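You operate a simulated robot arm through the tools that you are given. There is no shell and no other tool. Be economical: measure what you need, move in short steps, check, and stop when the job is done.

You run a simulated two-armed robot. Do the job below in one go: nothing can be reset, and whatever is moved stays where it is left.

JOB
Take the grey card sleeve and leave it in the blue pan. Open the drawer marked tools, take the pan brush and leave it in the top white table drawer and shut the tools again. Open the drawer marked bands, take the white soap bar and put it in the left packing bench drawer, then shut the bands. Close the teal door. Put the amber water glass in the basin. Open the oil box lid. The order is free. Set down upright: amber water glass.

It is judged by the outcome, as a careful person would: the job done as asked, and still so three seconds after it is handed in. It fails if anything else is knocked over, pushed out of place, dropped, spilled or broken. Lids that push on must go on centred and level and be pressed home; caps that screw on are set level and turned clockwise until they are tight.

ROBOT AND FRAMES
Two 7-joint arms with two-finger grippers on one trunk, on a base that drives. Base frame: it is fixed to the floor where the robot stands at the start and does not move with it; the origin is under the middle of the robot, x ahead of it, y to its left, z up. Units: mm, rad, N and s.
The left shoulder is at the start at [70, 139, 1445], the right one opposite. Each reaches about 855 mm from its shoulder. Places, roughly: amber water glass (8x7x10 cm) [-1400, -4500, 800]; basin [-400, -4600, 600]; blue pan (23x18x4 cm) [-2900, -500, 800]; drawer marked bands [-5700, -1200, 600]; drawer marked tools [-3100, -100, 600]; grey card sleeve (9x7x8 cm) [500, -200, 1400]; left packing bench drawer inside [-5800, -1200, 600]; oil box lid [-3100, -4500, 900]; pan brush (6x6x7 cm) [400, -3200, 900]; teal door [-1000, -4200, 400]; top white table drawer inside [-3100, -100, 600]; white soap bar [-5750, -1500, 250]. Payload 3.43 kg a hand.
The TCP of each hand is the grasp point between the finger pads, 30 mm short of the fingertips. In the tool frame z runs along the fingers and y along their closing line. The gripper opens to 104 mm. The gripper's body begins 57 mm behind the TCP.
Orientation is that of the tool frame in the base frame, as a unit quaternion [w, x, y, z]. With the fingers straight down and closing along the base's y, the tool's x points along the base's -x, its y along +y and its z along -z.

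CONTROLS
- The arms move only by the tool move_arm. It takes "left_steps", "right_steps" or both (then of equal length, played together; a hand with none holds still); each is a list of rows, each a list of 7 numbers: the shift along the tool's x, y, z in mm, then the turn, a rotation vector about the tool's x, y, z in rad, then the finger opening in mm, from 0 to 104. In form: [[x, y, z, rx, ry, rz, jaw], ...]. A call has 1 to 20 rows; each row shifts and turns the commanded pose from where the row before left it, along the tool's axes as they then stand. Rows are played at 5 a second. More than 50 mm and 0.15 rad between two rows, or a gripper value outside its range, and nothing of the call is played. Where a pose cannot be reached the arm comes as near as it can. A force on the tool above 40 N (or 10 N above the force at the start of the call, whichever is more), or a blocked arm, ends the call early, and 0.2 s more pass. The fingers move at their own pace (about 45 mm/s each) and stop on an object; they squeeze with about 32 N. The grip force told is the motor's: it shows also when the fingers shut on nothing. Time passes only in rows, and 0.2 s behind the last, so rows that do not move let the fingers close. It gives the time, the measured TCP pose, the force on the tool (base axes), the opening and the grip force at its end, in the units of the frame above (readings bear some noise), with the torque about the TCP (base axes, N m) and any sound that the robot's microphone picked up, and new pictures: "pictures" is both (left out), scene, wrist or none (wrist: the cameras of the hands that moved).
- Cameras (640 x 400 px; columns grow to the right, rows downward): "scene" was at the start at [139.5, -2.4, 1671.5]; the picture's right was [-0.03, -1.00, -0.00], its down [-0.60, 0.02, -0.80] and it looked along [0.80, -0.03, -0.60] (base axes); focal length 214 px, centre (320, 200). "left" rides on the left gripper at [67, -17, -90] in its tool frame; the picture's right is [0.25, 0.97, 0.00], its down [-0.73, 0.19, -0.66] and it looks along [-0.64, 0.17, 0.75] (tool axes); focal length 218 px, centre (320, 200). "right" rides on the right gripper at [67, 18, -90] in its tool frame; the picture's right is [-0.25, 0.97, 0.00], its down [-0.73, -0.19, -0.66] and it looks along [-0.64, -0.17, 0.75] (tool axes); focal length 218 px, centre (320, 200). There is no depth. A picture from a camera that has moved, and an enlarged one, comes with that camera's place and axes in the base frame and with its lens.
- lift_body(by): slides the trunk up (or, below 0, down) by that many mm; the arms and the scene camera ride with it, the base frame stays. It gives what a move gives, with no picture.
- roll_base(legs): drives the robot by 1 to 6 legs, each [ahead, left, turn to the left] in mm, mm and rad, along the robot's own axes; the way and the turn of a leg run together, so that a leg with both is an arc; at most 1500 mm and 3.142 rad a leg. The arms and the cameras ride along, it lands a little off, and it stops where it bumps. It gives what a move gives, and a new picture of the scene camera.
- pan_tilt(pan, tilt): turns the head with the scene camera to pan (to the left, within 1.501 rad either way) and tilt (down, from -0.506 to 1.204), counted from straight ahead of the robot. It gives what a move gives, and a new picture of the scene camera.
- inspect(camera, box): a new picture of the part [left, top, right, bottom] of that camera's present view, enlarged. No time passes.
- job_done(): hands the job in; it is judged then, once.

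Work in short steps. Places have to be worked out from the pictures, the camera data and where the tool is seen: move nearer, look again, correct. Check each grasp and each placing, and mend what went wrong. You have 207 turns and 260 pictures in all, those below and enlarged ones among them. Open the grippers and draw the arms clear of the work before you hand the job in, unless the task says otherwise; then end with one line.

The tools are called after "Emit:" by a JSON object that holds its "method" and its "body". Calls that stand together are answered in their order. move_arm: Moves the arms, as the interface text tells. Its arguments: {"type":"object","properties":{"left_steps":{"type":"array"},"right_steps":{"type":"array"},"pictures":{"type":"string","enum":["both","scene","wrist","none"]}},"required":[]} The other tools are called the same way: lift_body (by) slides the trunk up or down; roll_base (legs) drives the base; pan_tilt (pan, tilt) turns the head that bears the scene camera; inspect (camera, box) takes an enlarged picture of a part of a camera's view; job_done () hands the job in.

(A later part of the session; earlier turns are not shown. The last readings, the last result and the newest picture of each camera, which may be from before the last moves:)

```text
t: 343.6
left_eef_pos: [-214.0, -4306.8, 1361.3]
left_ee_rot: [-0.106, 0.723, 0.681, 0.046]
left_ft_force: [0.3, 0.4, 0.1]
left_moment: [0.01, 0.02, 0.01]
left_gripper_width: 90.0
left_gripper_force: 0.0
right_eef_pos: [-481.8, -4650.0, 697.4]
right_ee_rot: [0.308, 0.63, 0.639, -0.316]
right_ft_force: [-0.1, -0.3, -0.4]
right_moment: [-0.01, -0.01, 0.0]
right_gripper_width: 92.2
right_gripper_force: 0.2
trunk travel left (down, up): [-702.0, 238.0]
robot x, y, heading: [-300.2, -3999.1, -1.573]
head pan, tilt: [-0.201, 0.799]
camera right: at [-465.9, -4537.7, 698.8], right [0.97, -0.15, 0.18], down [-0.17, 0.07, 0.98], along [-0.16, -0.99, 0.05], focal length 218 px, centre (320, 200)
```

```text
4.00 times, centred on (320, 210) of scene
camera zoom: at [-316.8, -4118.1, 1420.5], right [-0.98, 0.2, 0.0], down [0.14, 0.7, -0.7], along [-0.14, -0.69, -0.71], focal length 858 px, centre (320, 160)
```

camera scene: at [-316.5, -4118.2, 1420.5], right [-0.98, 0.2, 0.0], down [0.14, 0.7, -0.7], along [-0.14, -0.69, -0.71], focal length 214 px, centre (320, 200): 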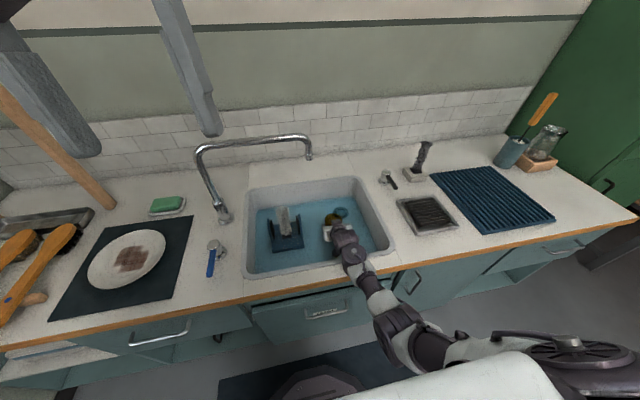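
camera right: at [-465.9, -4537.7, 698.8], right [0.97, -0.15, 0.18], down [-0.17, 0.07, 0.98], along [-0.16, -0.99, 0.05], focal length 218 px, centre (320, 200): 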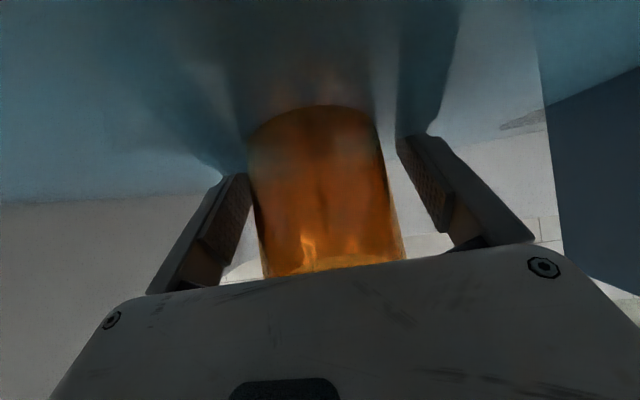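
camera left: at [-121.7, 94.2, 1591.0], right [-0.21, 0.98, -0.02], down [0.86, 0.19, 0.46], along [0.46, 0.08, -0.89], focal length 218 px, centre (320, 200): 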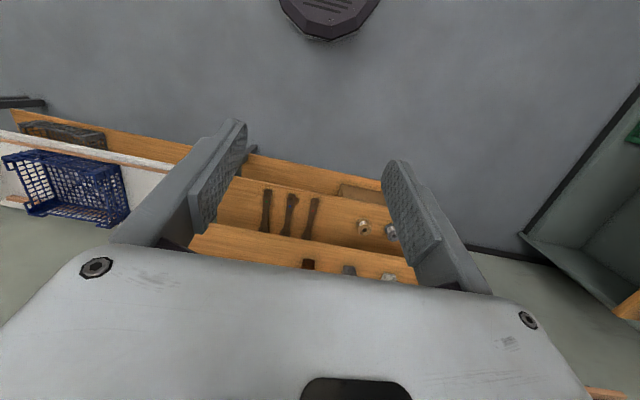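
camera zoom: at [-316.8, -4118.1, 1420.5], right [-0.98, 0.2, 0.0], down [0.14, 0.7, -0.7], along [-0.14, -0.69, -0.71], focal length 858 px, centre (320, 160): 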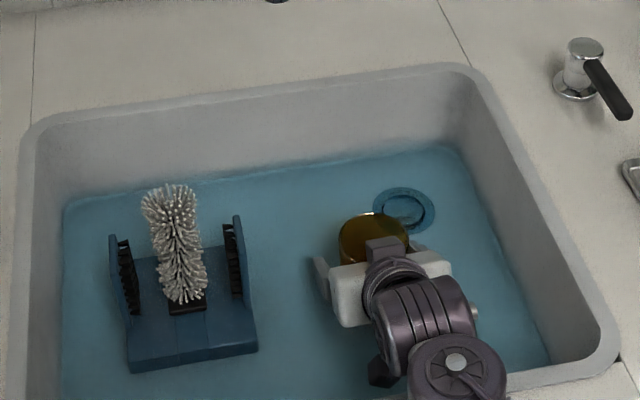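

The glass stands upright in the water. I raise the hand straight up out of the basin, then back off.

Emit:
{"method": "move_arm", "body": {"right_steps": [[-16.4, 0, -11.5, 0, 0, 0, 92], [-28.7, 0, -20, 0, 0, 0, 92], [-28.7, 0, -20, 0, 0, 0, 92], [-28.7, 0, -20, 0, 0, 0, 92], [-28.7, 0, -20, 0, 0, 0, 92], [-28.7, 0, -20, 0, 0, 0, 92], [0, 0, 0, 0, 0, 0, 92]], "pictures": "none"}}

Emit:
{"method": "roll_base", "body": {"legs": [[-400, 0, 0]]}}

Emit:
{"method": "inspect", "body": {"camera": "scene", "box": [220, 100, 380, 200]}}

```text
t: 345.1
left_eef_pos: [-214.0, -4311.9, 1358.9]
left_ee_rot: [-0.108, 0.723, 0.681, 0.048]
left_ft_force: [0.2, -0.2, -1.0]
left_moment: [0.03, -0.01, -0.02]
left_gripper_width: 90.1
left_gripper_force: 0.1
right_eef_pos: [-479.3, -4665.4, 891.1]
right_ee_rot: [0.308, 0.63, 0.639, -0.316]
right_ft_force: [-1.0, 0.2, -0.4]
right_moment: [0.01, 0.0, 0.01]
right_gripper_width: 92.2
right_gripper_force: 0.0
trunk travel left (down, up): [-702.0, 238.0]
robot x, y, heading: [-302.9, -3993.5, -1.573]
head pan, tilt: [-0.201, 0.799]
```

```text
t: 347.6
left_eef_pos: [-213.5, -3922.6, 1359.3]
left_ee_rot: [-0.108, 0.723, 0.681, 0.049]
left_ft_force: [-0.1, 0.1, -0.8]
left_moment: [0.01, -0.03, 0.01]
left_gripper_width: 90.1
left_gripper_force: 0.0
right_eef_pos: [-479.3, -4274.2, 889.5]
right_ee_rot: [0.308, 0.63, 0.639, -0.316]
right_ft_force: [-0.2, 0.2, -0.2]
right_moment: [-0.01, 0.03, 0.02]
right_gripper_width: 91.9
right_gripper_force: 0.1
trunk travel left (down, up): [-702.0, 238.0]
robot x, y, heading: [-299.7, -3605.2, -1.567]
head pan, tilt: [-0.201, 0.799]
camera scene: at [-316.6, -3734.1, 1419.9], right [-0.98, 0.2, 0.0], down [0.14, 0.7, -0.7], along [-0.14, -0.68, -0.72], focal length 214 px, centre (320, 200)
```

scene: 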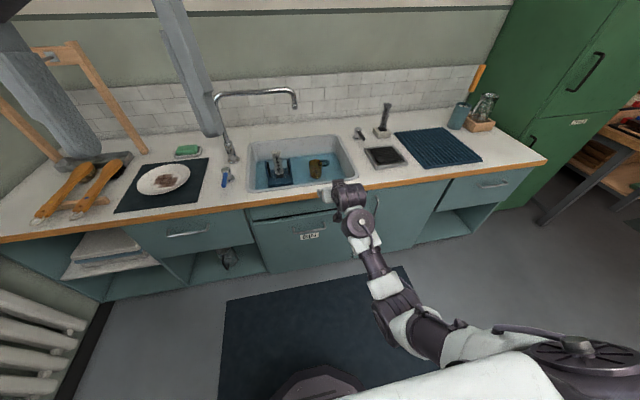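

```text
4.00 times, centred on (300, 150) of scene
camera zoom: at [-316.6, -3734.1, 1419.9], right [-0.98, 0.2, 0.0], down [0.14, 0.7, -0.7], along [-0.14, -0.68, -0.72], focal length 858 px, centre (400, 400)
```

zoom: 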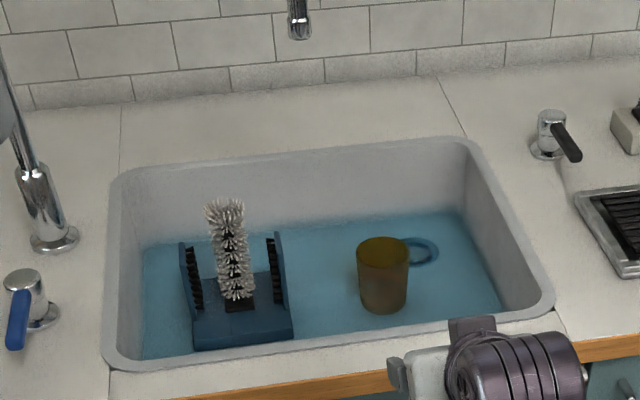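

The glass stands in the basin. Last: the pan brush near [400, -3200]. I turn to face +x and look.

Emit:
{"method": "roll_base", "body": {"legs": [[-250, -250, 0], [0, 0, 1.567]]}}

Emit:
{"method": "pan_tilt", "body": {"pan": 0.0, "tilt": 0.55}}

```text
t: 353.7
left_eef_pos: [-231.5, -3266.5, 1359.6]
left_ee_rot: [-0.11, 0.021, 0.993, -0.043]
left_ft_force: [0.6, 0.4, 0.2]
left_moment: [0.04, 0.01, -0.01]
left_gripper_width: 90.0
left_gripper_force: 0.1
right_eef_pos: [126.0, -3527.5, 888.6]
right_ee_rot: [0.441, -0.014, 0.897, -0.002]
right_ft_force: [-0.7, -0.1, 0.2]
right_moment: [0.03, 0.0, 0.0]
right_gripper_width: 91.8
right_gripper_force: 0.1
trunk travel left (down, up): [-702.0, 238.0]
robot x, y, heading: [-545.9, -3365.8, 0.023]
head pan, tilt: [-0.201, 0.799]
camera scene: at [-414.7, -3375.9, 1420.0], right [-0.18, -0.98, 0.0], down [-0.71, 0.13, -0.7], along [0.69, -0.13, -0.72], focal length 214 px, centre (320, 200)
```

scene: 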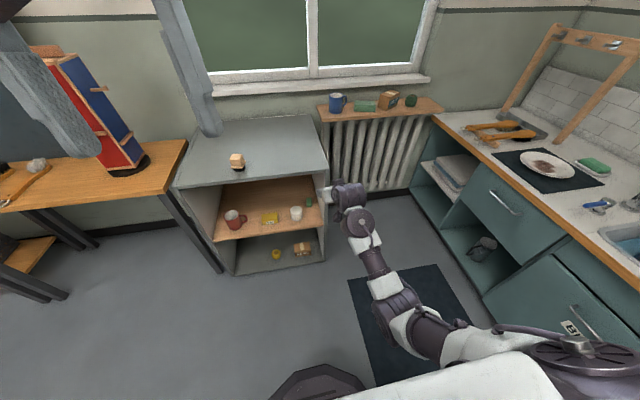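

```text
t: 354.5
left_eef_pos: [-231.5, -3267.2, 1358.8]
left_ee_rot: [-0.109, 0.02, 0.993, -0.042]
left_ft_force: [0.2, 0.4, -0.6]
left_moment: [0.0, 0.0, -0.02]
left_gripper_width: 90.0
left_gripper_force: 0.0
right_eef_pos: [124.5, -3527.3, 890.1]
right_ee_rot: [0.441, -0.014, 0.897, -0.002]
right_ft_force: [-0.2, 0.1, 0.1]
right_moment: [-0.03, 0.01, 0.01]
right_gripper_width: 92.1
right_gripper_force: 0.0
trunk travel left (down, up): [-702.0, 238.0]
robot x, y, heading: [-548.1, -3359.8, 0.018]
head pan, tilt: [0.0, 0.55]
camera scene: at [-404.3, -3359.5, 1441.3], right [0.02, -1.0, 0.0], down [-0.52, -0.01, -0.85], along [0.85, 0.02, -0.52], focal length 214 px, centre (320, 200)
```

scene: 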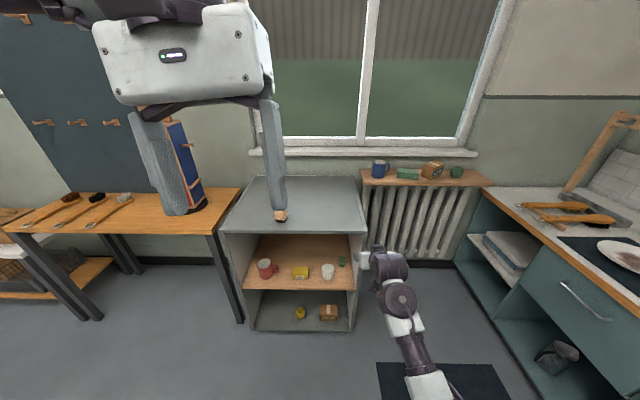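

The pan brush (wooden block with bristles) is on the grey cabinet at about [395, -3170]. I line up the right hand and close in.

Emit:
{"method": "roll_base", "body": {"legs": [[0, 355, -0.018], [130, 0, 0]]}}

Emit:
{"method": "inspect", "body": {"camera": "right", "box": [0, 0, 640, 400]}}

Emit:
{"method": "inspect", "body": {"camera": "scene", "box": [250, 120, 450, 245]}}

```text
t: 357.7
left_eef_pos: [-106.3, -2911.9, 1359.7]
left_ee_rot: [-0.109, 0.031, 0.993, -0.042]
left_ft_force: [1.1, 0.6, 0.6]
left_moment: [0.02, -0.02, -0.05]
left_gripper_width: 90.1
left_gripper_force: 0.0
right_eef_pos: [246.7, -3178.6, 890.5]
right_ee_rot: [0.442, -0.005, 0.897, -0.006]
right_ft_force: [0.0, -0.4, -0.7]
right_moment: [-0.01, 0.04, 0.02]
right_gripper_width: 92.3
right_gripper_force: 0.1
trunk travel left (down, up): [-702.0, 238.0]
robot x, y, heading: [-420.2, -2997.0, 0.001]
head pan, tilt: [0.0, 0.55]
camera scene: at [-280.0, -3000.3, 1441.6], right [0.0, -1.0, 0.0], down [-0.52, 0.0, -0.85], along [0.85, 0.0, -0.52], focal length 214 px, centre (320, 200)
```

scene: 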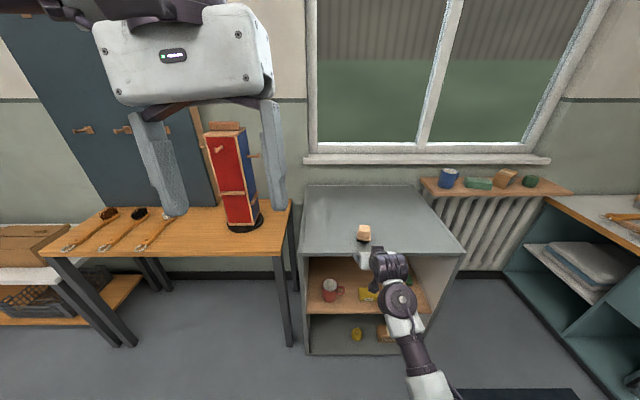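

```text
1.00 times, centred on (320, 200) of right (not enlarged: the box is as wide or as high as the picture)
camera zoom: at [134.6, -3161.0, 891.9], right [0.15, 0.97, 0.18], down [-0.08, -0.17, 0.98], along [0.99, -0.16, 0.05], focal length 218 px, centre (320, 200)
```

zoom: 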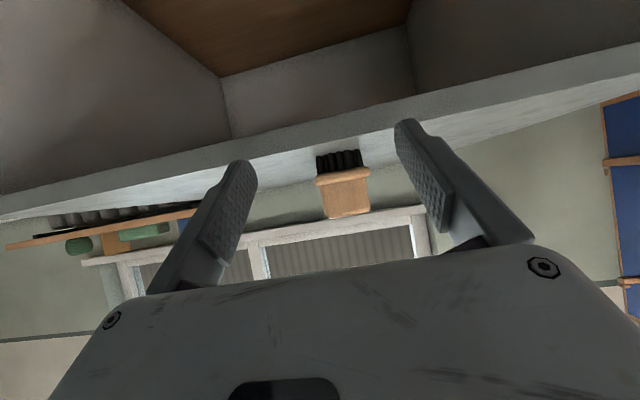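

```text
3.20 times, centred on (350, 182) of scene
camera zoom: at [-280.0, -3000.3, 1441.6], right [0.0, -1.0, 0.0], down [-0.52, 0.0, -0.85], along [0.85, 0.0, -0.52], focal length 686 px, centre (224, 256)
```

zoom: 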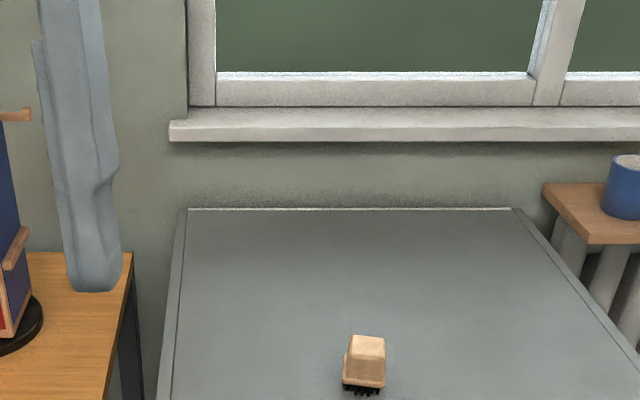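

Brush spans z 858–929 near [385, -3171]. I raise 10 mm and advance 110 mm.

Emit:
{"method": "lift_body", "body": {"by": 8}}

Emit:
{"method": "roll_base", "body": {"legs": [[110, 7, 0]]}}

Emit:
{"method": "inspect", "body": {"camera": "right", "box": [0, 0, 640, 400]}}

```text
t: 358.2
left_eef_pos: [-104.0, -2911.5, 1367.8]
left_ee_rot: [-0.109, 0.03, 0.993, -0.042]
left_ft_force: [-1.0, 0.5, 0.9]
left_moment: [-0.01, -0.03, -0.01]
left_gripper_width: 90.1
left_gripper_force: 0.0
right_eef_pos: [247.9, -3179.2, 898.0]
right_ee_rot: [0.441, -0.005, 0.897, -0.007]
right_ft_force: [0.0, -0.7, -0.3]
right_moment: [0.0, 0.03, -0.03]
right_gripper_width: 91.9
right_gripper_force: 0.0
trunk travel left (down, up): [-710.0, 230.0]
robot x, y, heading: [-423.5, -3003.6, -0.004]
head pan, tilt: [0.0, 0.55]
```

```text
t: 359.4
left_eef_pos: [1.4, -2905.8, 1368.8]
left_ee_rot: [-0.109, 0.031, 0.993, -0.042]
left_ft_force: [0.7, -0.1, 0.0]
left_moment: [-0.01, -0.02, 0.03]
left_gripper_width: 89.6
left_gripper_force: 0.0
right_eef_pos: [356.0, -3172.8, 897.8]
right_ee_rot: [0.441, -0.004, 0.898, -0.007]
right_ft_force: [0.7, 0.5, -0.3]
right_moment: [-0.03, 0.0, 0.02]
right_gripper_width: 92.0
right_gripper_force: 0.0
trunk travel left (down, up): [-710.0, 230.0]
robot x, y, heading: [-314.4, -2997.0, -0.001]
head pan, tilt: [0.0, 0.55]
camera scene: at [-171.1, -2993.6, 1449.5], right [0.0, -1.0, 0.0], down [-0.52, 0.0, -0.85], along [0.85, 0.0, -0.52], focal length 214 px, centre (320, 200)
```

scene: 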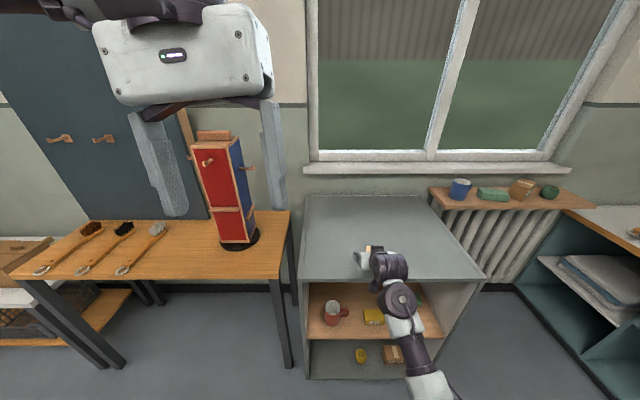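

```text
1.00 times, centred on (320, 200) of right (not enlarged: the box is as wide or as high as the picture)
camera zoom: at [243.2, -3154.3, 899.6], right [0.15, 0.97, 0.18], down [-0.07, -0.18, 0.98], along [0.99, -0.16, 0.05], focal length 218 px, centre (320, 200)
```

zoom: 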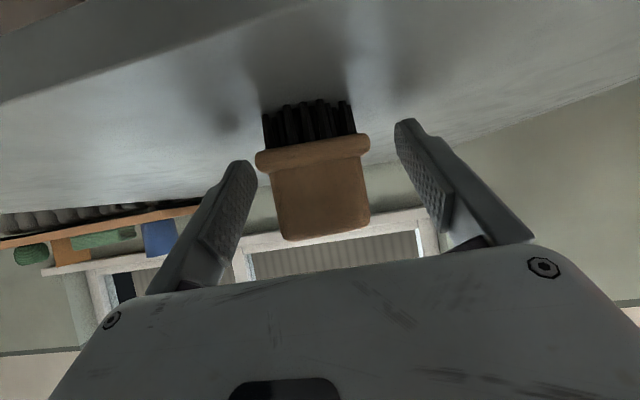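

Brush is between the fingers. I advance 10 mm and close.

Emit:
{"method": "roll_base", "body": {"legs": [[10, 0, 0]]}}

Emit:
{"method": "move_arm", "body": {"right_steps": [[0, 0, 0, 0, 0, 0, 70], [0, 0, 0, 0, 0, 0, 50], [0, 0, 0, 0, 0, 0, 30], [0, 0, 0, 0, 0, 0, 30], [0, 0, 0, 0, 0, 0, 30]], "pictures": "wrist"}}

```text
t: 360.2
left_eef_pos: [12.3, -2904.4, 1367.2]
left_ee_rot: [-0.108, 0.031, 0.993, -0.043]
left_ft_force: [-0.2, -0.9, 0.1]
left_moment: [-0.03, 0.02, -0.01]
left_gripper_width: 89.9
left_gripper_force: 0.0
right_eef_pos: [365.7, -3171.9, 899.0]
right_ee_rot: [0.441, -0.005, 0.898, -0.006]
right_ft_force: [0.3, -0.7, 0.4]
right_moment: [-0.01, 0.0, 0.02]
right_gripper_width: 92.0
right_gripper_force: 0.0
trunk travel left (down, up): [-710.0, 230.0]
robot x, y, heading: [-303.4, -2997.5, -0.004]
head pan, tilt: [0.0, 0.55]
camera scene: at [-162.1, -2993.5, 1449.6], right [0.0, -1.0, 0.0], down [-0.52, 0.0, -0.85], along [0.85, 0.0, -0.52], focal length 214 px, centre (320, 200)
```

scene: 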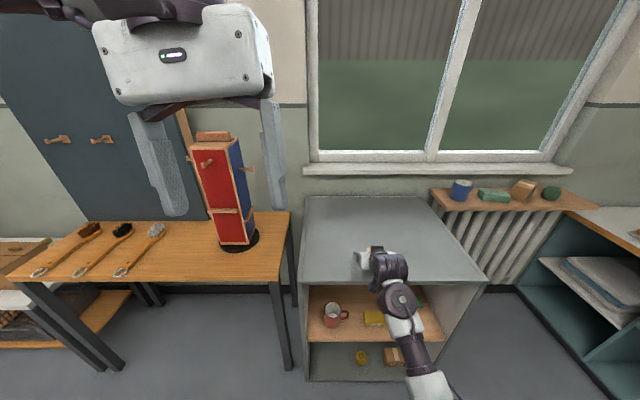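

```text
t: 361.4
left_eef_pos: [14.4, -2904.8, 1367.8]
left_ee_rot: [-0.109, 0.031, 0.993, -0.042]
left_ft_force: [0.8, 0.0, -0.1]
left_moment: [0.0, 0.01, -0.04]
left_gripper_width: 89.8
left_gripper_force: 0.1
right_eef_pos: [366.3, -3170.9, 898.5]
right_ee_rot: [0.441, -0.005, 0.897, -0.007]
right_ft_force: [0.4, -0.3, 2.2]
right_moment: [0.09, 0.0, -0.04]
right_gripper_width: 51.3
right_gripper_force: 32.4
trunk travel left (down, up): [-710.0, 230.0]
robot x, y, heading: [-301.8, -2994.0, -0.005]
head pan, tilt: [0.0, 0.55]
camera right: at [253.8, -3153.8, 899.5], right [0.15, 0.97, 0.18], down [-0.07, -0.18, 0.98], along [0.99, -0.16, 0.05], focal length 218 px, centre (320, 200)
```

right: 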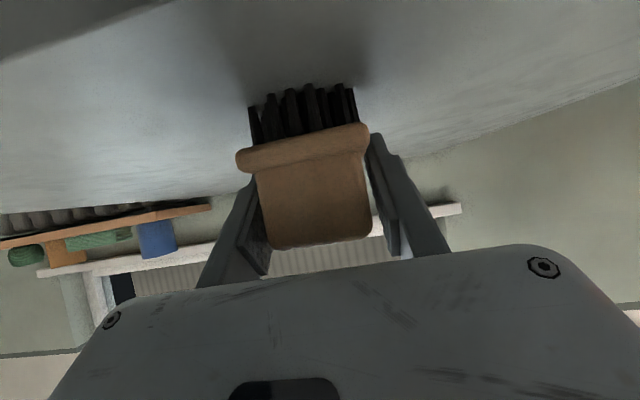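

Brush gripped (51 mm). I lift, back off and retrace the known aisle at y≈-3380 westward.

Emit:
{"method": "lift_body", "body": {"by": 220}}

Emit:
{"method": "roll_base", "body": {"legs": [[-300, 0, 0], [0, -390, 0], [-1500, 0, 0], [-1400, 0, 0]]}}

```text
t: 363.7
left_eef_pos: [14.9, -2904.7, 1587.3]
left_ee_rot: [-0.109, 0.031, 0.993, -0.042]
left_ft_force: [0.8, 0.1, 0.0]
left_moment: [-0.05, 0.0, -0.01]
left_gripper_width: 89.8
left_gripper_force: 0.0
right_eef_pos: [366.7, -3172.1, 1117.3]
right_ee_rot: [0.44, -0.005, 0.898, -0.006]
right_ft_force: [-0.4, 0.1, -0.9]
right_moment: [-0.01, 0.0, -0.06]
right_gripper_width: 51.3
right_gripper_force: 32.0
trunk travel left (down, up): [-930.0, 10.0]
robot x, y, heading: [-301.1, -2995.7, -0.004]
head pan, tilt: [0.0, 0.55]
```

```text
t: 381.5
left_eef_pos: [-3197.3, -3392.9, 1588.0]
left_ee_rot: [-0.109, 0.007, 0.993, -0.045]
left_ft_force: [0.3, 0.3, -0.1]
left_moment: [0.01, 0.01, 0.0]
left_gripper_width: 90.1
left_gripper_force: 0.1
right_eef_pos: [-2834.3, -3642.5, 1117.7]
right_ee_rot: [0.441, -0.026, 0.897, 0.004]
right_ft_force: [-0.1, -0.1, -1.1]
right_moment: [0.0, -0.01, 0.01]
right_gripper_width: 51.1
right_gripper_force: 31.8
trunk travel left (down, up): [-930.0, 10.0]
robot x, y, heading: [-3513.9, -3496.7, 0.044]
head pan, tilt: [0.0, 0.55]
camera scene: at [-3368.0, -3489.4, 1669.2], right [0.04, -1.0, 0.0], down [-0.52, -0.02, -0.85], along [0.85, 0.04, -0.52], focal length 214 px, centre (320, 200)
```

scene: 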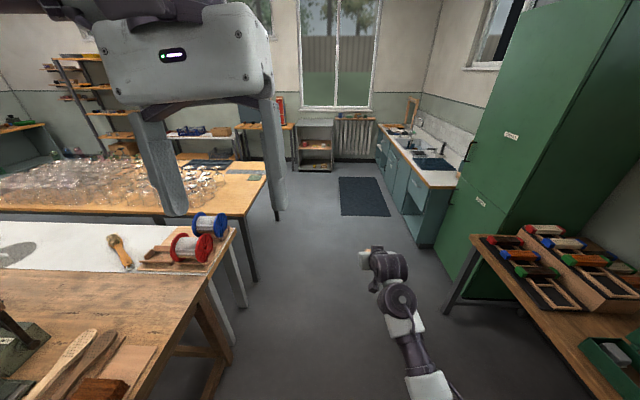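

Continue: straighten, back to x≈-4450, and go up the west aisle.

Emit:
{"method": "roll_base", "body": {"legs": [[-950, 0, -0.044], [0, 1500, 0], [0, 1500, 0], [0, 450, 0]]}}

Emit:
{"method": "pan_tilt", "body": {"pan": 0.0, "tilt": 0.7}}

```text
t: 402.6
left_eef_pos: [-4313.9, -6.4, 1588.6]
left_ee_rot: [-0.109, -0.004, 0.993, -0.045]
left_ft_force: [-1.2, 0.3, -0.3]
left_moment: [0.02, -0.01, -0.03]
left_gripper_width: 89.9
left_gripper_force: 0.0
right_eef_pos: [-3943.6, -249.3, 1116.8]
right_ee_rot: [0.441, -0.035, 0.897, 0.01]
right_ft_force: [0.0, 0.9, -0.3]
right_moment: [0.01, -0.02, 0.02]
right_gripper_width: 51.2
right_gripper_force: 32.1
trunk travel left (down, up): [-930.0, 10.0]
robot x, y, heading: [-4625.6, -115.3, 0.062]
head pan, tilt: [0.0, 0.55]
camera scene: at [-4481.5, -107.9, 1669.3], right [0.07, -1.0, 0.0], down [-0.52, -0.03, -0.85], along [0.85, 0.06, -0.52], focal length 214 px, centre (320, 200)
```

scene: 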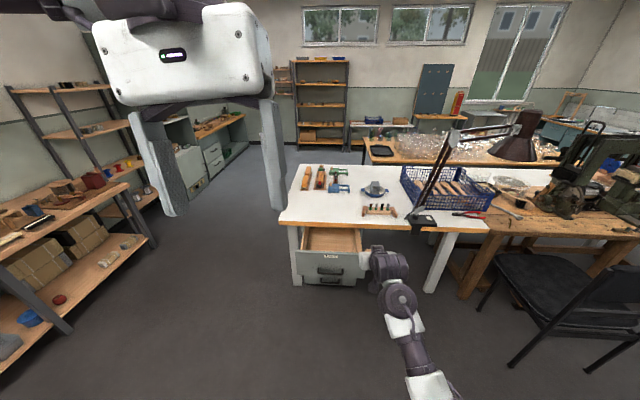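

```text
t: 403.3
left_eef_pos: [-4313.4, -5.6, 1587.2]
left_ee_rot: [-0.108, -0.003, 0.993, -0.046]
left_ft_force: [0.2, 0.5, -0.9]
left_moment: [0.02, 0.04, -0.01]
left_gripper_width: 90.0
left_gripper_force: 0.1
right_eef_pos: [-3944.4, -247.2, 1117.7]
right_ee_rot: [0.44, -0.036, 0.897, 0.009]
right_ft_force: [0.0, -0.4, -0.4]
right_moment: [-0.01, -0.03, -0.01]
right_gripper_width: 51.0
right_gripper_force: 32.0
trunk travel left (down, up): [-930.0, 10.0]
robot x, y, heading: [-4622.5, -116.5, 0.063]
head pan, tilt: [0.0, 0.7]
camera scene: at [-4486.4, -106.2, 1656.3], right [0.07, -1.0, 0.0], down [-0.64, -0.04, -0.77], along [0.76, 0.05, -0.64], focal length 214 px, centre (320, 200)
```

scene: 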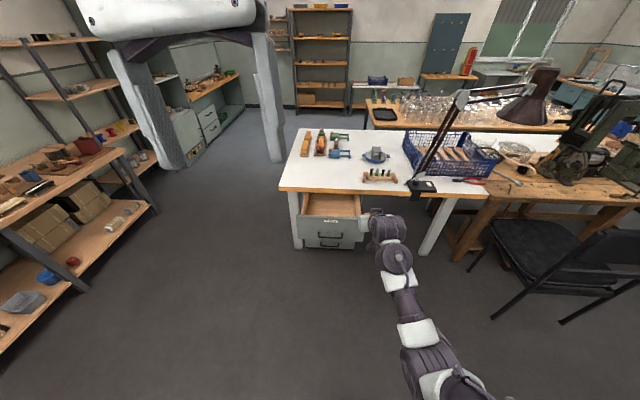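

I straighten, pitch the hand 0.2 rad steeper for clearance over the drawer front, and drive towards the open TOOLS drawer.

Emit:
{"method": "move_arm", "body": {"right_steps": [[0, 0, 0, 0, 0.1, 0, 30], [0, 0, 0, 0, 0.1, 0, 30], [0, 0, 0, 0, 0, 0, 30]], "pictures": "none"}}

Emit:
{"method": "roll_base", "body": {"legs": [[0, 0, -0.062], [400, 173, 0]]}}

Emit:
{"method": "inspect", "body": {"camera": "scene", "box": [240, 180, 460, 318]}}

```text
t: 404.1
left_eef_pos: [-4314.4, -5.3, 1587.1]
left_ee_rot: [-0.108, -0.004, 0.993, -0.046]
left_ft_force: [-0.5, -0.4, 0.0]
left_moment: [0.02, 0.03, 0.01]
left_gripper_width: 89.9
left_gripper_force: 0.0
right_eef_pos: [-3944.8, -246.5, 1116.2]
right_ee_rot: [0.348, -0.036, 0.937, 0.005]
right_ft_force: [-0.3, -0.5, -0.2]
right_moment: [-0.01, 0.0, -0.01]
right_gripper_width: 51.2
right_gripper_force: 32.3
trunk travel left (down, up): [-930.0, 10.0]
robot x, y, heading: [-4624.9, -113.7, 0.067]
head pan, tilt: [0.0, 0.7]
```

```text
t: 407.2
left_eef_pos: [-3917.9, 150.3, 1587.9]
left_ee_rot: [-0.109, 0.025, 0.993, -0.043]
left_ft_force: [-0.4, -0.2, 0.0]
left_moment: [-0.01, -0.03, 0.01]
left_gripper_width: 89.9
left_gripper_force: 0.0
right_eef_pos: [-3562.0, -112.1, 1117.4]
right_ee_rot: [0.35, -0.009, 0.937, -0.005]
right_ft_force: [-0.8, 0.2, -0.8]
right_moment: [0.01, 0.01, -0.02]
right_gripper_width: 51.2
right_gripper_force: 32.0
trunk travel left (down, up): [-930.0, 10.0]
robot x, y, heading: [-4232.9, 55.7, 0.009]
head pan, tilt: [0.0, 0.7]
camera scene: at [-4096.7, 58.6, 1656.5], right [0.01, -1.0, 0.0], down [-0.64, -0.01, -0.77], along [0.77, 0.01, -0.64], focal length 214 px, centre (320, 200)
```

scene: 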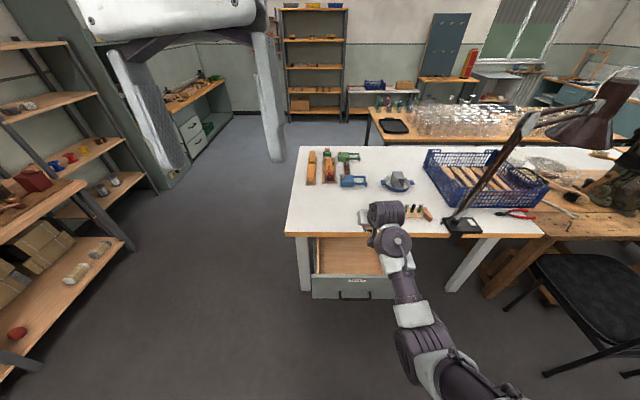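

```text
2.90 times, centred on (350, 249) of scene
camera zoom: at [-4096.7, 58.6, 1656.5], right [0.01, -1.0, 0.0], down [-0.64, -0.01, -0.77], along [0.77, 0.01, -0.64], focal length 622 px, centre (233, 58)
```

zoom: 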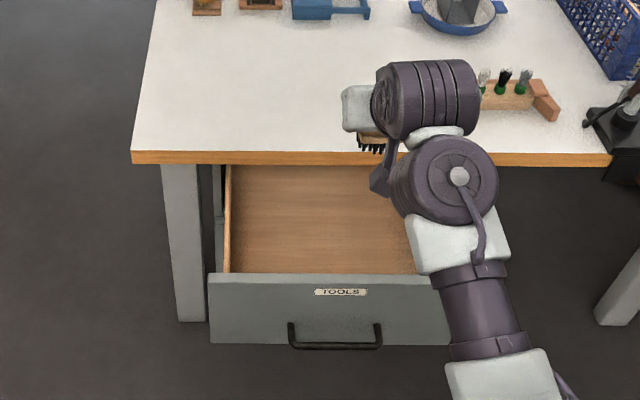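

The drawer front stands up to z≈772, so I pitch the hand to ~60° and bring it closer and lower by arm, so that elbow and forearm stay above the drawer front.

Emit:
{"method": "move_arm", "body": {"right_steps": [[0, 0, 0, 0, 0.1, 0, 30], [0, 0, 0, 0, 0.09, 0, 30], [31.4, 0, 23.1, 0, 0, 0, 30], [31.4, 0, 23.1, 0, 0, 0, 30], [31.4, 0, 23.1, 0, 0, 0, 30], [31.4, 0, 23.1, 0, 0, 0, 30], [31.4, 0, 23.1, 0, 0, 0, 30], [31.4, 0, 23.1, 0, 0, 0, 30], [31.4, 0, 23.1, 0, 0, 0, 30], [0, 0, 0, 0, 0, 0, 30]], "pictures": "none"}}

```text
t: 409.4
left_eef_pos: [-3916.5, 151.2, 1587.9]
left_ee_rot: [-0.11, 0.024, 0.993, -0.044]
left_ft_force: [-0.2, -0.3, 0.1]
left_moment: [0.01, 0.02, -0.01]
left_gripper_width: 90.4
left_gripper_force: 0.0
right_eef_pos: [-3671.4, -117.8, 866.2]
right_ee_rot: [0.259, -0.009, 0.966, -0.006]
right_ft_force: [0.4, -0.7, -0.4]
right_moment: [-0.02, -0.02, -0.01]
right_gripper_width: 51.2
right_gripper_force: 32.2
trunk travel left (down, up): [-930.0, 10.0]
robot x, y, heading: [-4231.3, 56.0, 0.012]
head pan, tilt: [0.0, 0.7]
```

Good. I drive 246 mm ahead so the brush hangs over the drawer.

Emit:
{"method": "roll_base", "body": {"legs": [[246, 0, -0.01]]}}

Emit:
{"method": "inspect", "body": {"camera": "right", "box": [0, 0, 640, 400]}}

```text
t: 411.1
left_eef_pos: [-3683.6, 146.9, 1588.5]
left_ee_rot: [-0.107, 0.031, 0.993, -0.042]
left_ft_force: [-0.3, 0.6, -0.5]
left_moment: [0.01, -0.05, 0.01]
left_gripper_width: 90.2
left_gripper_force: 0.0
right_eef_pos: [-3440.0, -124.4, 868.3]
right_ee_rot: [0.26, -0.002, 0.966, -0.008]
right_ft_force: [-0.6, 1.0, -0.9]
right_moment: [0.02, 0.0, 0.02]
right_gripper_width: 51.0
right_gripper_force: 32.2
trunk travel left (down, up): [-930.0, 10.0]
robot x, y, heading: [-3997.1, 55.6, -0.005]
head pan, tilt: [0.0, 0.7]
camera scene: at [-3862.9, 58.7, 1656.7], right [0.0, -1.0, 0.0], down [-0.64, 0.0, -0.77], along [0.77, 0.0, -0.64], focal length 214 px, centre (320, 200)
```

scene: 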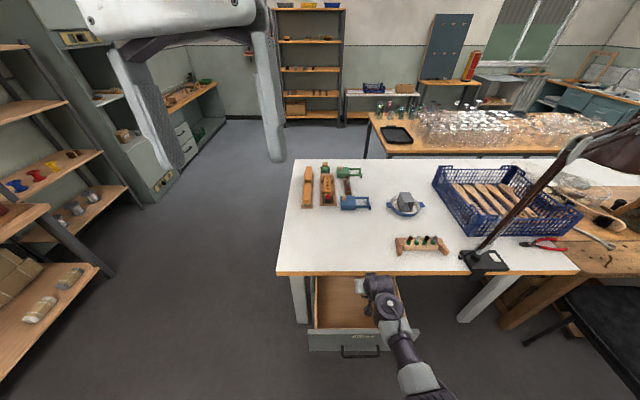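

```text
1.00 times, centred on (320, 200) of right (not enlarged: the box is as wide or as high as the picture)
camera zoom: at [-3543.7, -106.2, 911.9], right [0.22, 0.97, 0.11], down [0.3, -0.18, 0.94], along [0.93, -0.17, -0.33], focal length 218 px, centre (320, 200)
```

zoom: 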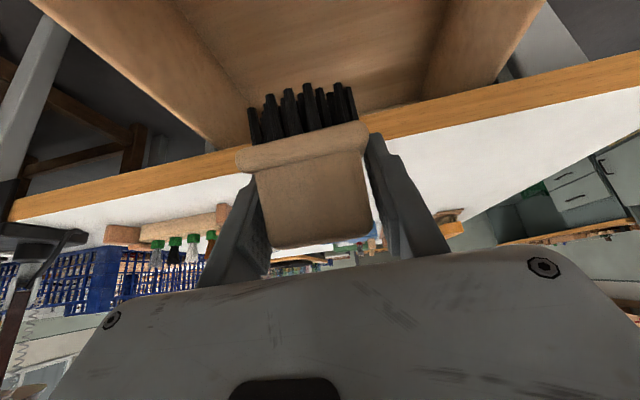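

The brush is above the drawer interior, clear of the table edge. I lower with the trunk.

Emit:
{"method": "lift_body", "body": {"by": -170}}

Emit:
{"method": "inspect", "body": {"camera": "right", "box": [0, 0, 640, 400]}}

Emit:
{"method": "inspect", "body": {"camera": "scene", "box": [260, 230, 440, 343]}}

```text
t: 412.9
left_eef_pos: [-3680.9, 147.1, 1421.0]
left_ee_rot: [-0.109, 0.032, 0.993, -0.043]
left_ft_force: [0.1, -0.8, 0.2]
left_moment: [-0.02, 0.03, -0.02]
left_gripper_width: 90.0
left_gripper_force: 0.0
right_eef_pos: [-3431.4, -126.1, 708.3]
right_ee_rot: [0.268, -0.002, 0.963, -0.007]
right_ft_force: [-1.7, -0.2, 10.9]
right_moment: [0.1, 1.31, -0.13]
right_gripper_width: 51.2
right_gripper_force: 31.6
trunk travel left (down, up): [-763.0, 177.0]
robot x, y, heading: [-3996.7, 59.9, -0.002]
head pan, tilt: [0.0, 0.7]
stopped: the force on the tool passed its limit at 48 N (the readings are from after the stop); the commanded pose is now the measured one
```

```text
1.00 times, centred on (320, 200) of right (not enlarged: the box is as wide or as high as the picture)
camera zoom: at [-3536.1, -106.2, 750.4], right [0.22, 0.97, 0.12], down [0.29, -0.18, 0.94], along [0.93, -0.17, -0.32], focal length 218 px, centre (320, 200)
```

zoom: 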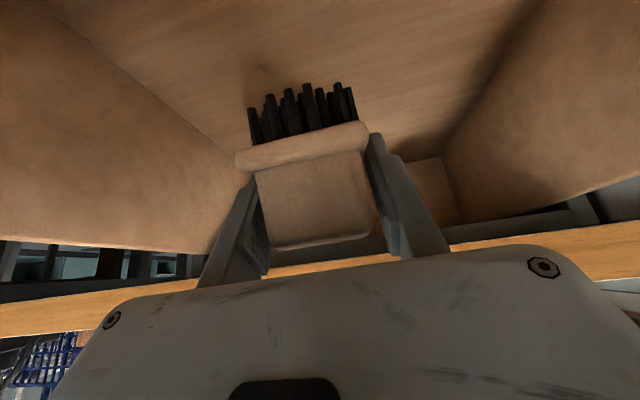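

```text
3.54 times, centred on (350, 286) of scene
camera zoom: at [-3859.9, 59.0, 1489.7], right [0.0, -1.0, 0.0], down [-0.64, 0.0, -0.77], along [0.77, 0.0, -0.64], focal length 759 px, centre (214, -106)
```

zoom: 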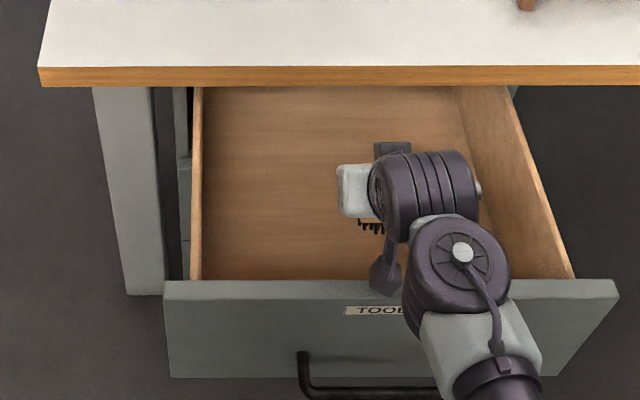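

The camera housing touched the drawer's front panel. I raise 60 mm, move 27 mm forward and lower again.

Emit:
{"method": "lift_body", "body": {"by": 60}}

Emit:
{"method": "roll_base", "body": {"legs": [[28, 0, 0]]}}

Emit:
{"method": "lift_body", "body": {"by": -100}}

```text
t: 413.9
left_eef_pos: [-3678.7, 147.0, 1481.2]
left_ee_rot: [-0.11, 0.031, 0.993, -0.043]
left_ft_force: [0.6, -0.7, 0.1]
left_moment: [0.0, 0.03, 0.0]
left_gripper_width: 90.1
left_gripper_force: 0.1
right_eef_pos: [-3430.6, -126.4, 766.6]
right_ee_rot: [0.266, -0.002, 0.964, -0.007]
right_ft_force: [0.7, 0.6, -0.9]
right_moment: [0.02, -0.03, -0.01]
right_gripper_width: 51.4
right_gripper_force: 31.6
trunk travel left (down, up): [-823.0, 117.0]
robot x, y, heading: [-3995.5, 61.8, 0.001]
head pan, tilt: [0.0, 0.7]
```

```text
t: 414.7
left_eef_pos: [-3659.6, 145.6, 1483.1]
left_ee_rot: [-0.107, 0.031, 0.993, -0.043]
left_ft_force: [-0.8, -0.2, -1.4]
left_moment: [0.02, -0.09, 0.02]
left_gripper_width: 90.1
left_gripper_force: 0.1
right_eef_pos: [-3407.9, -124.8, 769.3]
right_ee_rot: [0.268, -0.002, 0.963, -0.007]
right_ft_force: [-0.9, 0.2, -0.3]
right_moment: [0.01, -0.01, -0.01]
right_gripper_width: 51.0
right_gripper_force: 32.3
trunk travel left (down, up): [-823.0, 117.0]
robot x, y, heading: [-3968.4, 54.2, -0.004]
head pan, tilt: [0.0, 0.7]
camera scene: at [-3838.8, 58.6, 1550.6], right [0.0, -1.0, 0.0], down [-0.64, 0.0, -0.77], along [0.77, 0.0, -0.64], focal length 214 px, centre (320, 200)
```

scene: 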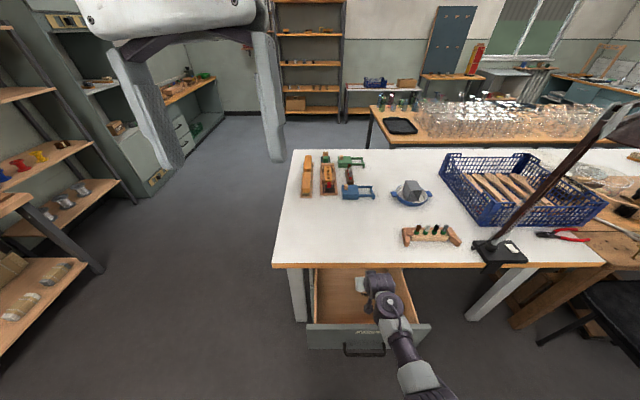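

```text
t: 415.9
left_eef_pos: [-3653.4, 147.4, 1388.6]
left_ee_rot: [-0.109, 0.031, 0.993, -0.043]
left_ft_force: [0.3, -0.5, -0.8]
left_moment: [-0.03, 0.0, -0.01]
left_gripper_width: 90.0
left_gripper_force: 0.2
right_eef_pos: [-3398.6, -124.5, 680.8]
right_ee_rot: [0.273, -0.002, 0.962, -0.006]
right_ft_force: [-1.3, 0.9, 8.7]
right_moment: [0.14, 1.2, -0.1]
right_gripper_width: 51.1
right_gripper_force: 31.9
trunk travel left (down, up): [-729.0, 211.0]
robot x, y, heading: [-3972.1, 56.4, -0.001]
head pan, tilt: [0.0, 0.7]
stopped: the force on the tool passed its limit at 56 N (the readings are from after the stop); the commanded pose is now the measured one
```

The underside of the hand still meets the front panel. I raise 80 mm and turn the hand nearly vertical so it can go straight down into the drawer.

Emit:
{"method": "lift_body", "body": {"by": 85}}

Emit:
{"method": "move_arm", "body": {"right_steps": [[30, 0, -18.5, 0, 0, 0, 30], [0, 0, 0, 0, 0.125, 0, 30], [0, 0, 0, 0, 0.125, 0, 30], [0, 0, 0, 0, 0.125, 0, 30], [0, 0, 0, 0, 0.12, 0, 30], [0, 0, 0, 0, 0, 0, 30]], "pictures": "wrist"}}

```text
t: 417.1
left_eef_pos: [-3650.1, 147.1, 1472.5]
left_ee_rot: [-0.109, 0.031, 0.993, -0.043]
left_ft_force: [0.4, 0.0, -0.9]
left_moment: [0.0, 0.04, -0.01]
left_gripper_width: 90.0
left_gripper_force: 0.1
right_eef_pos: [-3398.5, -125.4, 765.7]
right_ee_rot: [0.273, -0.003, 0.962, -0.005]
right_ft_force: [-0.2, 0.2, -1.2]
right_moment: [0.0, 0.0, -0.01]
right_gripper_width: 51.0
right_gripper_force: 32.2
trunk travel left (down, up): [-814.0, 126.0]
robot x, y, heading: [-3968.1, 58.1, 0.0]
head pan, tilt: [0.0, 0.7]
```

```text
t: 418.5
left_eef_pos: [-3651.6, 146.2, 1472.1]
left_ee_rot: [-0.109, 0.032, 0.993, -0.043]
left_ft_force: [-0.3, -0.1, -0.4]
left_moment: [0.01, 0.01, 0.02]
left_gripper_width: 90.1
left_gripper_force: 0.1
right_eef_pos: [-3431.6, -125.0, 766.7]
right_ee_rot: [0.029, 0.0, 1.0, -0.007]
right_ft_force: [0.1, 0.6, -1.5]
right_moment: [-0.04, 0.0, 0.02]
right_gripper_width: 51.3
right_gripper_force: 31.8
trunk travel left (down, up): [-814.0, 126.0]
robot x, y, heading: [-3968.4, 58.0, -0.001]
head pan, tilt: [0.0, 0.7]
camera right: at [-3504.6, -105.6, 851.7], right [0.25, 0.97, 0.0], down [0.69, -0.18, 0.7], along [0.68, -0.18, -0.71], focal length 218 px, centre (320, 200)
```

right: 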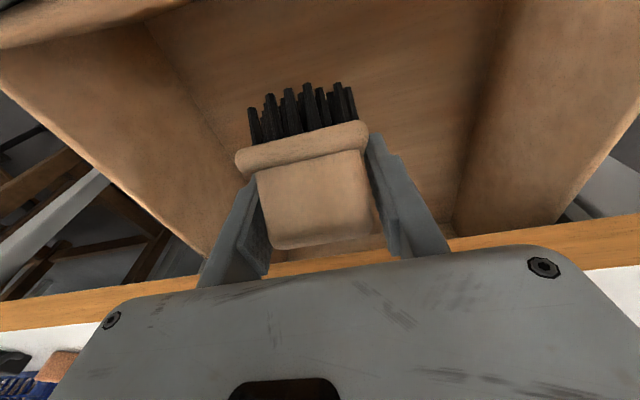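

Hand is vertical. I lower into the drawer until contact.

Emit:
{"method": "lift_body", "body": {"by": -110}}

```text
t: 419.9
left_eef_pos: [-3651.2, 146.2, 1363.5]
left_ee_rot: [-0.109, 0.032, 0.993, -0.043]
left_ft_force: [0.3, 0.5, -0.6]
left_moment: [-0.01, 0.03, 0.03]
left_gripper_width: 90.2
left_gripper_force: 0.0
right_eef_pos: [-3432.3, -124.2, 656.5]
right_ee_rot: [0.03, -0.001, 1.0, -0.007]
right_ft_force: [-0.3, -0.6, -1.6]
right_moment: [-0.01, -0.03, -0.01]
right_gripper_width: 51.3
right_gripper_force: 31.9
trunk travel left (down, up): [-704.0, 236.0]
robot x, y, heading: [-3968.5, 59.3, -0.001]
head pan, tilt: [0.0, 0.7]
```

Emit:
{"method": "lift_body", "body": {"by": -20}}

Emit:
{"method": "lift_body", "body": {"by": -12}}

Emit:
{"method": "inspect", "body": {"camera": "right", "box": [0, 0, 640, 400]}}

```text
t: 420.6
left_eef_pos: [-3651.2, 145.6, 1342.8]
left_ee_rot: [-0.109, 0.032, 0.993, -0.043]
left_ft_force: [-0.4, 0.2, -0.2]
left_moment: [-0.03, 0.01, 0.0]
left_gripper_width: 90.2
left_gripper_force: 0.0
right_eef_pos: [-3432.2, -126.8, 636.8]
right_ee_rot: [0.03, 0.0, 1.0, -0.007]
right_ft_force: [-0.7, -0.2, -1.2]
right_moment: [-0.01, -0.02, 0.02]
right_gripper_width: 50.9
right_gripper_force: 32.1
trunk travel left (down, up): [-684.0, 256.0]
robot x, y, heading: [-3970.0, 57.8, -0.004]
head pan, tilt: [0.0, 0.7]
```

```text
t: 421.2
left_eef_pos: [-3651.5, 145.8, 1330.7]
left_ee_rot: [-0.109, 0.031, 0.993, -0.042]
left_ft_force: [-0.4, -0.5, -0.1]
left_moment: [0.01, -0.03, -0.02]
left_gripper_width: 89.9
left_gripper_force: 0.0
right_eef_pos: [-3431.3, -125.3, 623.8]
right_ee_rot: [0.029, 0.0, 1.0, -0.007]
right_ft_force: [0.8, -0.4, -0.6]
right_moment: [0.0, 0.0, 0.01]
right_gripper_width: 51.4
right_gripper_force: 32.0
trunk travel left (down, up): [-672.0, 268.0]
robot x, y, heading: [-3970.3, 56.8, -0.002]
head pan, tilt: [0.0, 0.7]
```

```text
1.00 times, centred on (320, 200) of right (not enlarged: the box is as wide or as high as the picture)
camera zoom: at [-3504.9, -105.7, 709.3], right [0.25, 0.97, 0.0], down [0.69, -0.18, 0.7], along [0.68, -0.18, -0.71], focal length 218 px, centre (320, 200)
```

zoom: 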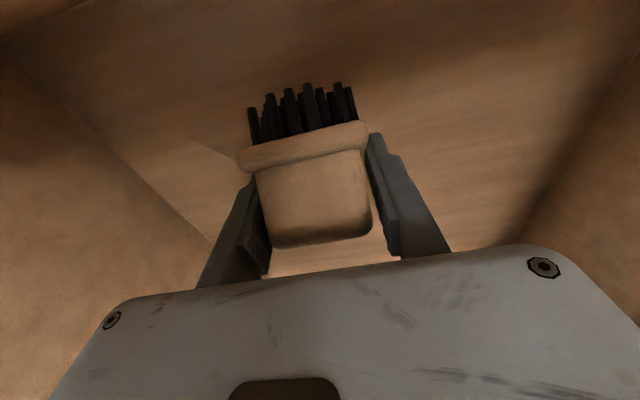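

Shadows close in; I continue in small steps.

Emit:
{"method": "lift_body", "body": {"by": -10}}

Emit:
{"method": "lift_body", "body": {"by": -8}}

Emit:
{"method": "lift_body", "body": {"by": -8}}

```text
t: 421.8
left_eef_pos: [-3651.8, 147.1, 1319.6]
left_ee_rot: [-0.11, 0.031, 0.993, -0.043]
left_ft_force: [0.0, 0.4, -0.7]
left_moment: [-0.01, -0.02, 0.02]
left_gripper_width: 89.9
left_gripper_force: 0.1
right_eef_pos: [-3431.0, -124.8, 613.5]
right_ee_rot: [0.028, 0.0, 1.0, -0.007]
right_ft_force: [-0.1, 0.5, -0.8]
right_moment: [0.0, 0.03, 0.01]
right_gripper_width: 50.9
right_gripper_force: 31.8
trunk travel left (down, up): [-662.0, 278.0]
robot x, y, heading: [-3967.3, 57.1, -0.009]
head pan, tilt: [0.0, 0.7]
```

```text
t: 422.3
left_eef_pos: [-3650.8, 147.2, 1312.4]
left_ee_rot: [-0.109, 0.032, 0.993, -0.043]
left_ft_force: [-0.6, -0.4, -0.2]
left_moment: [-0.01, 0.0, 0.0]
left_gripper_width: 90.1
left_gripper_force: 0.0
right_eef_pos: [-3431.4, -124.9, 605.4]
right_ee_rot: [0.029, 0.0, 1.0, -0.007]
right_ft_force: [-0.8, 0.4, -0.5]
right_moment: [0.0, -0.01, 0.0]
right_gripper_width: 51.1
right_gripper_force: 31.7
trunk travel left (down, up): [-654.0, 286.0]
robot x, y, heading: [-3967.2, 54.5, -0.005]
head pan, tilt: [0.0, 0.7]
```

```text
t: 422.9
left_eef_pos: [-3650.8, 146.3, 1304.4]
left_ee_rot: [-0.109, 0.031, 0.993, -0.043]
left_ft_force: [0.3, 0.2, 0.4]
left_moment: [0.0, 0.0, 0.04]
left_gripper_width: 89.9
left_gripper_force: 0.1
right_eef_pos: [-3432.2, -125.0, 597.5]
right_ee_rot: [0.03, 0.0, 1.0, -0.008]
right_ft_force: [-0.1, -0.2, -0.7]
right_moment: [0.02, 0.03, -0.01]
right_gripper_width: 51.1
right_gripper_force: 31.8
trunk travel left (down, up): [-646.0, 294.0]
robot x, y, heading: [-3971.3, 59.0, -0.005]
head pan, tilt: [0.0, 0.7]
```

Emit:
{"method": "lift_body", "body": {"by": -8}}

Emit:
{"method": "lift_body", "body": {"by": -8}}

Emit:
{"method": "inspect", "body": {"camera": "right", "box": [120, 0, 480, 225]}}

```text
t: 423.5
left_eef_pos: [-3653.6, 147.0, 1297.5]
left_ee_rot: [-0.109, 0.031, 0.993, -0.043]
left_ft_force: [-0.5, 0.6, -0.3]
left_moment: [-0.01, 0.02, 0.01]
left_gripper_width: 89.9
left_gripper_force: 0.0
right_eef_pos: [-3431.6, -125.3, 592.0]
right_ee_rot: [0.031, 0.001, 0.999, -0.007]
right_ft_force: [1.3, -0.2, 11.0]
right_moment: [0.27, 0.12, -0.02]
right_gripper_width: 51.2
right_gripper_force: 32.3
trunk travel left (down, up): [-638.0, 302.0]
robot x, y, heading: [-3969.2, 56.1, 0.001]
head pan, tilt: [0.0, 0.7]
```

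```text
t: 424.0
left_eef_pos: [-3654.0, 146.9, 1289.5]
left_ee_rot: [-0.109, 0.031, 0.993, -0.043]
left_ft_force: [0.4, -0.3, 0.9]
left_moment: [0.01, 0.03, -0.02]
left_gripper_width: 90.3
left_gripper_force: 0.0
right_eef_pos: [-3431.4, -125.3, 584.8]
right_ee_rot: [0.032, 0.001, 0.999, -0.007]
right_ft_force: [1.8, -3.3, 29.5]
right_moment: [0.28, 0.52, 0.1]
right_gripper_width: 51.0
right_gripper_force: 32.7
trunk travel left (down, up): [-630.0, 310.0]
robot x, y, heading: [-3969.4, 59.0, -0.006]
head pan, tilt: [0.0, 0.7]
```

```text
1.78 times, centred on (300, 112) of right
camera zoom: at [-3505.1, -105.7, 670.0], right [0.25, 0.97, 0.0], down [0.69, -0.18, 0.71], along [0.68, -0.18, -0.71], focal length 388 px, centre (356, 356)
```

zoom: 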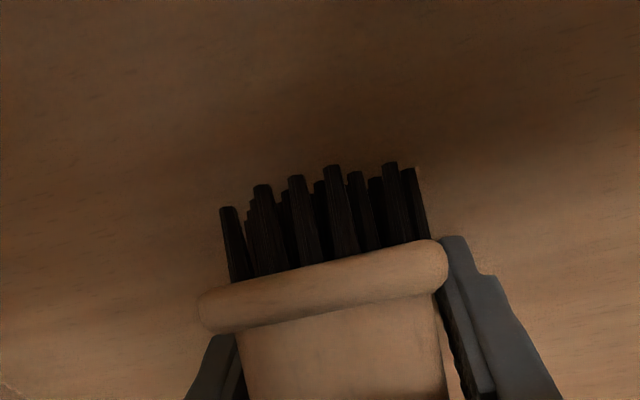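

Contact at 29 N. I ease up 7 mm and open slowly so the brush settles.

Emit:
{"method": "lift_body", "body": {"by": 8}}

Emit:
{"method": "move_arm", "body": {"right_steps": [[0, 0, 0, 0, 0, 0, 54], [0, 0, 0, 0, 0, 0, 58], [0, 0, 0, 0, 0, 0, 66], [0, 0, 0, 0, 0, 0, 78], [0, 0, 0, 0, 0, 0, 90], [0, 0, 0, 0, 0, 0, 90]], "pictures": "wrist"}}

```text
t: 424.6
left_eef_pos: [-3651.8, 147.2, 1296.4]
left_ee_rot: [-0.11, 0.031, 0.993, -0.043]
left_ft_force: [-0.1, 0.2, -1.4]
left_moment: [-0.03, -0.04, 0.01]
left_gripper_width: 89.8
left_gripper_force: 0.1
right_eef_pos: [-3434.3, -124.7, 588.6]
right_ee_rot: [0.028, 0.0, 1.0, -0.007]
right_ft_force: [0.1, -0.5, -0.3]
right_moment: [-0.06, -0.02, 0.02]
right_gripper_width: 50.9
right_gripper_force: 32.6
trunk travel left (down, up): [-638.0, 302.0]
robot x, y, heading: [-3971.6, 56.4, 0.001]
head pan, tilt: [0.0, 0.7]
```

```text
t: 426.0
left_eef_pos: [-3651.5, 146.3, 1297.1]
left_ee_rot: [-0.109, 0.031, 0.993, -0.043]
left_ft_force: [0.0, 0.5, -0.2]
left_moment: [-0.04, 0.0, 0.0]
left_gripper_width: 90.0
left_gripper_force: 0.1
right_eef_pos: [-3431.8, -124.9, 591.1]
right_ee_rot: [0.03, 0.0, 1.0, -0.007]
right_ft_force: [0.8, -1.5, 5.2]
right_moment: [0.16, 0.01, -0.04]
right_gripper_width: 87.9
right_gripper_force: 0.0
trunk travel left (down, up): [-638.0, 302.0]
robot x, y, heading: [-3966.6, 56.7, -0.003]
head pan, tilt: [0.0, 0.7]
camera right: at [-3504.7, -105.9, 676.3], right [0.25, 0.97, 0.0], down [0.69, -0.18, 0.7], along [0.68, -0.18, -0.71], focal length 218 px, centre (320, 200)
```

right: 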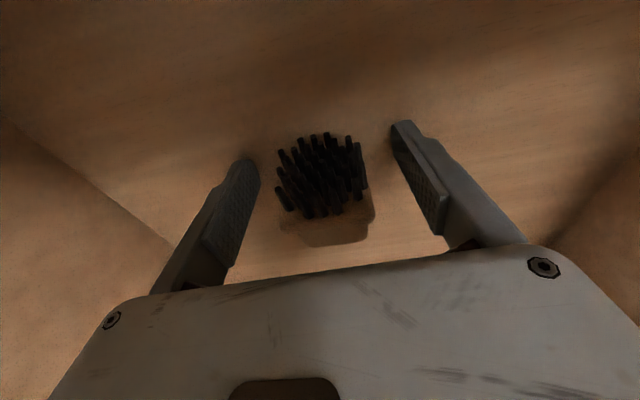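

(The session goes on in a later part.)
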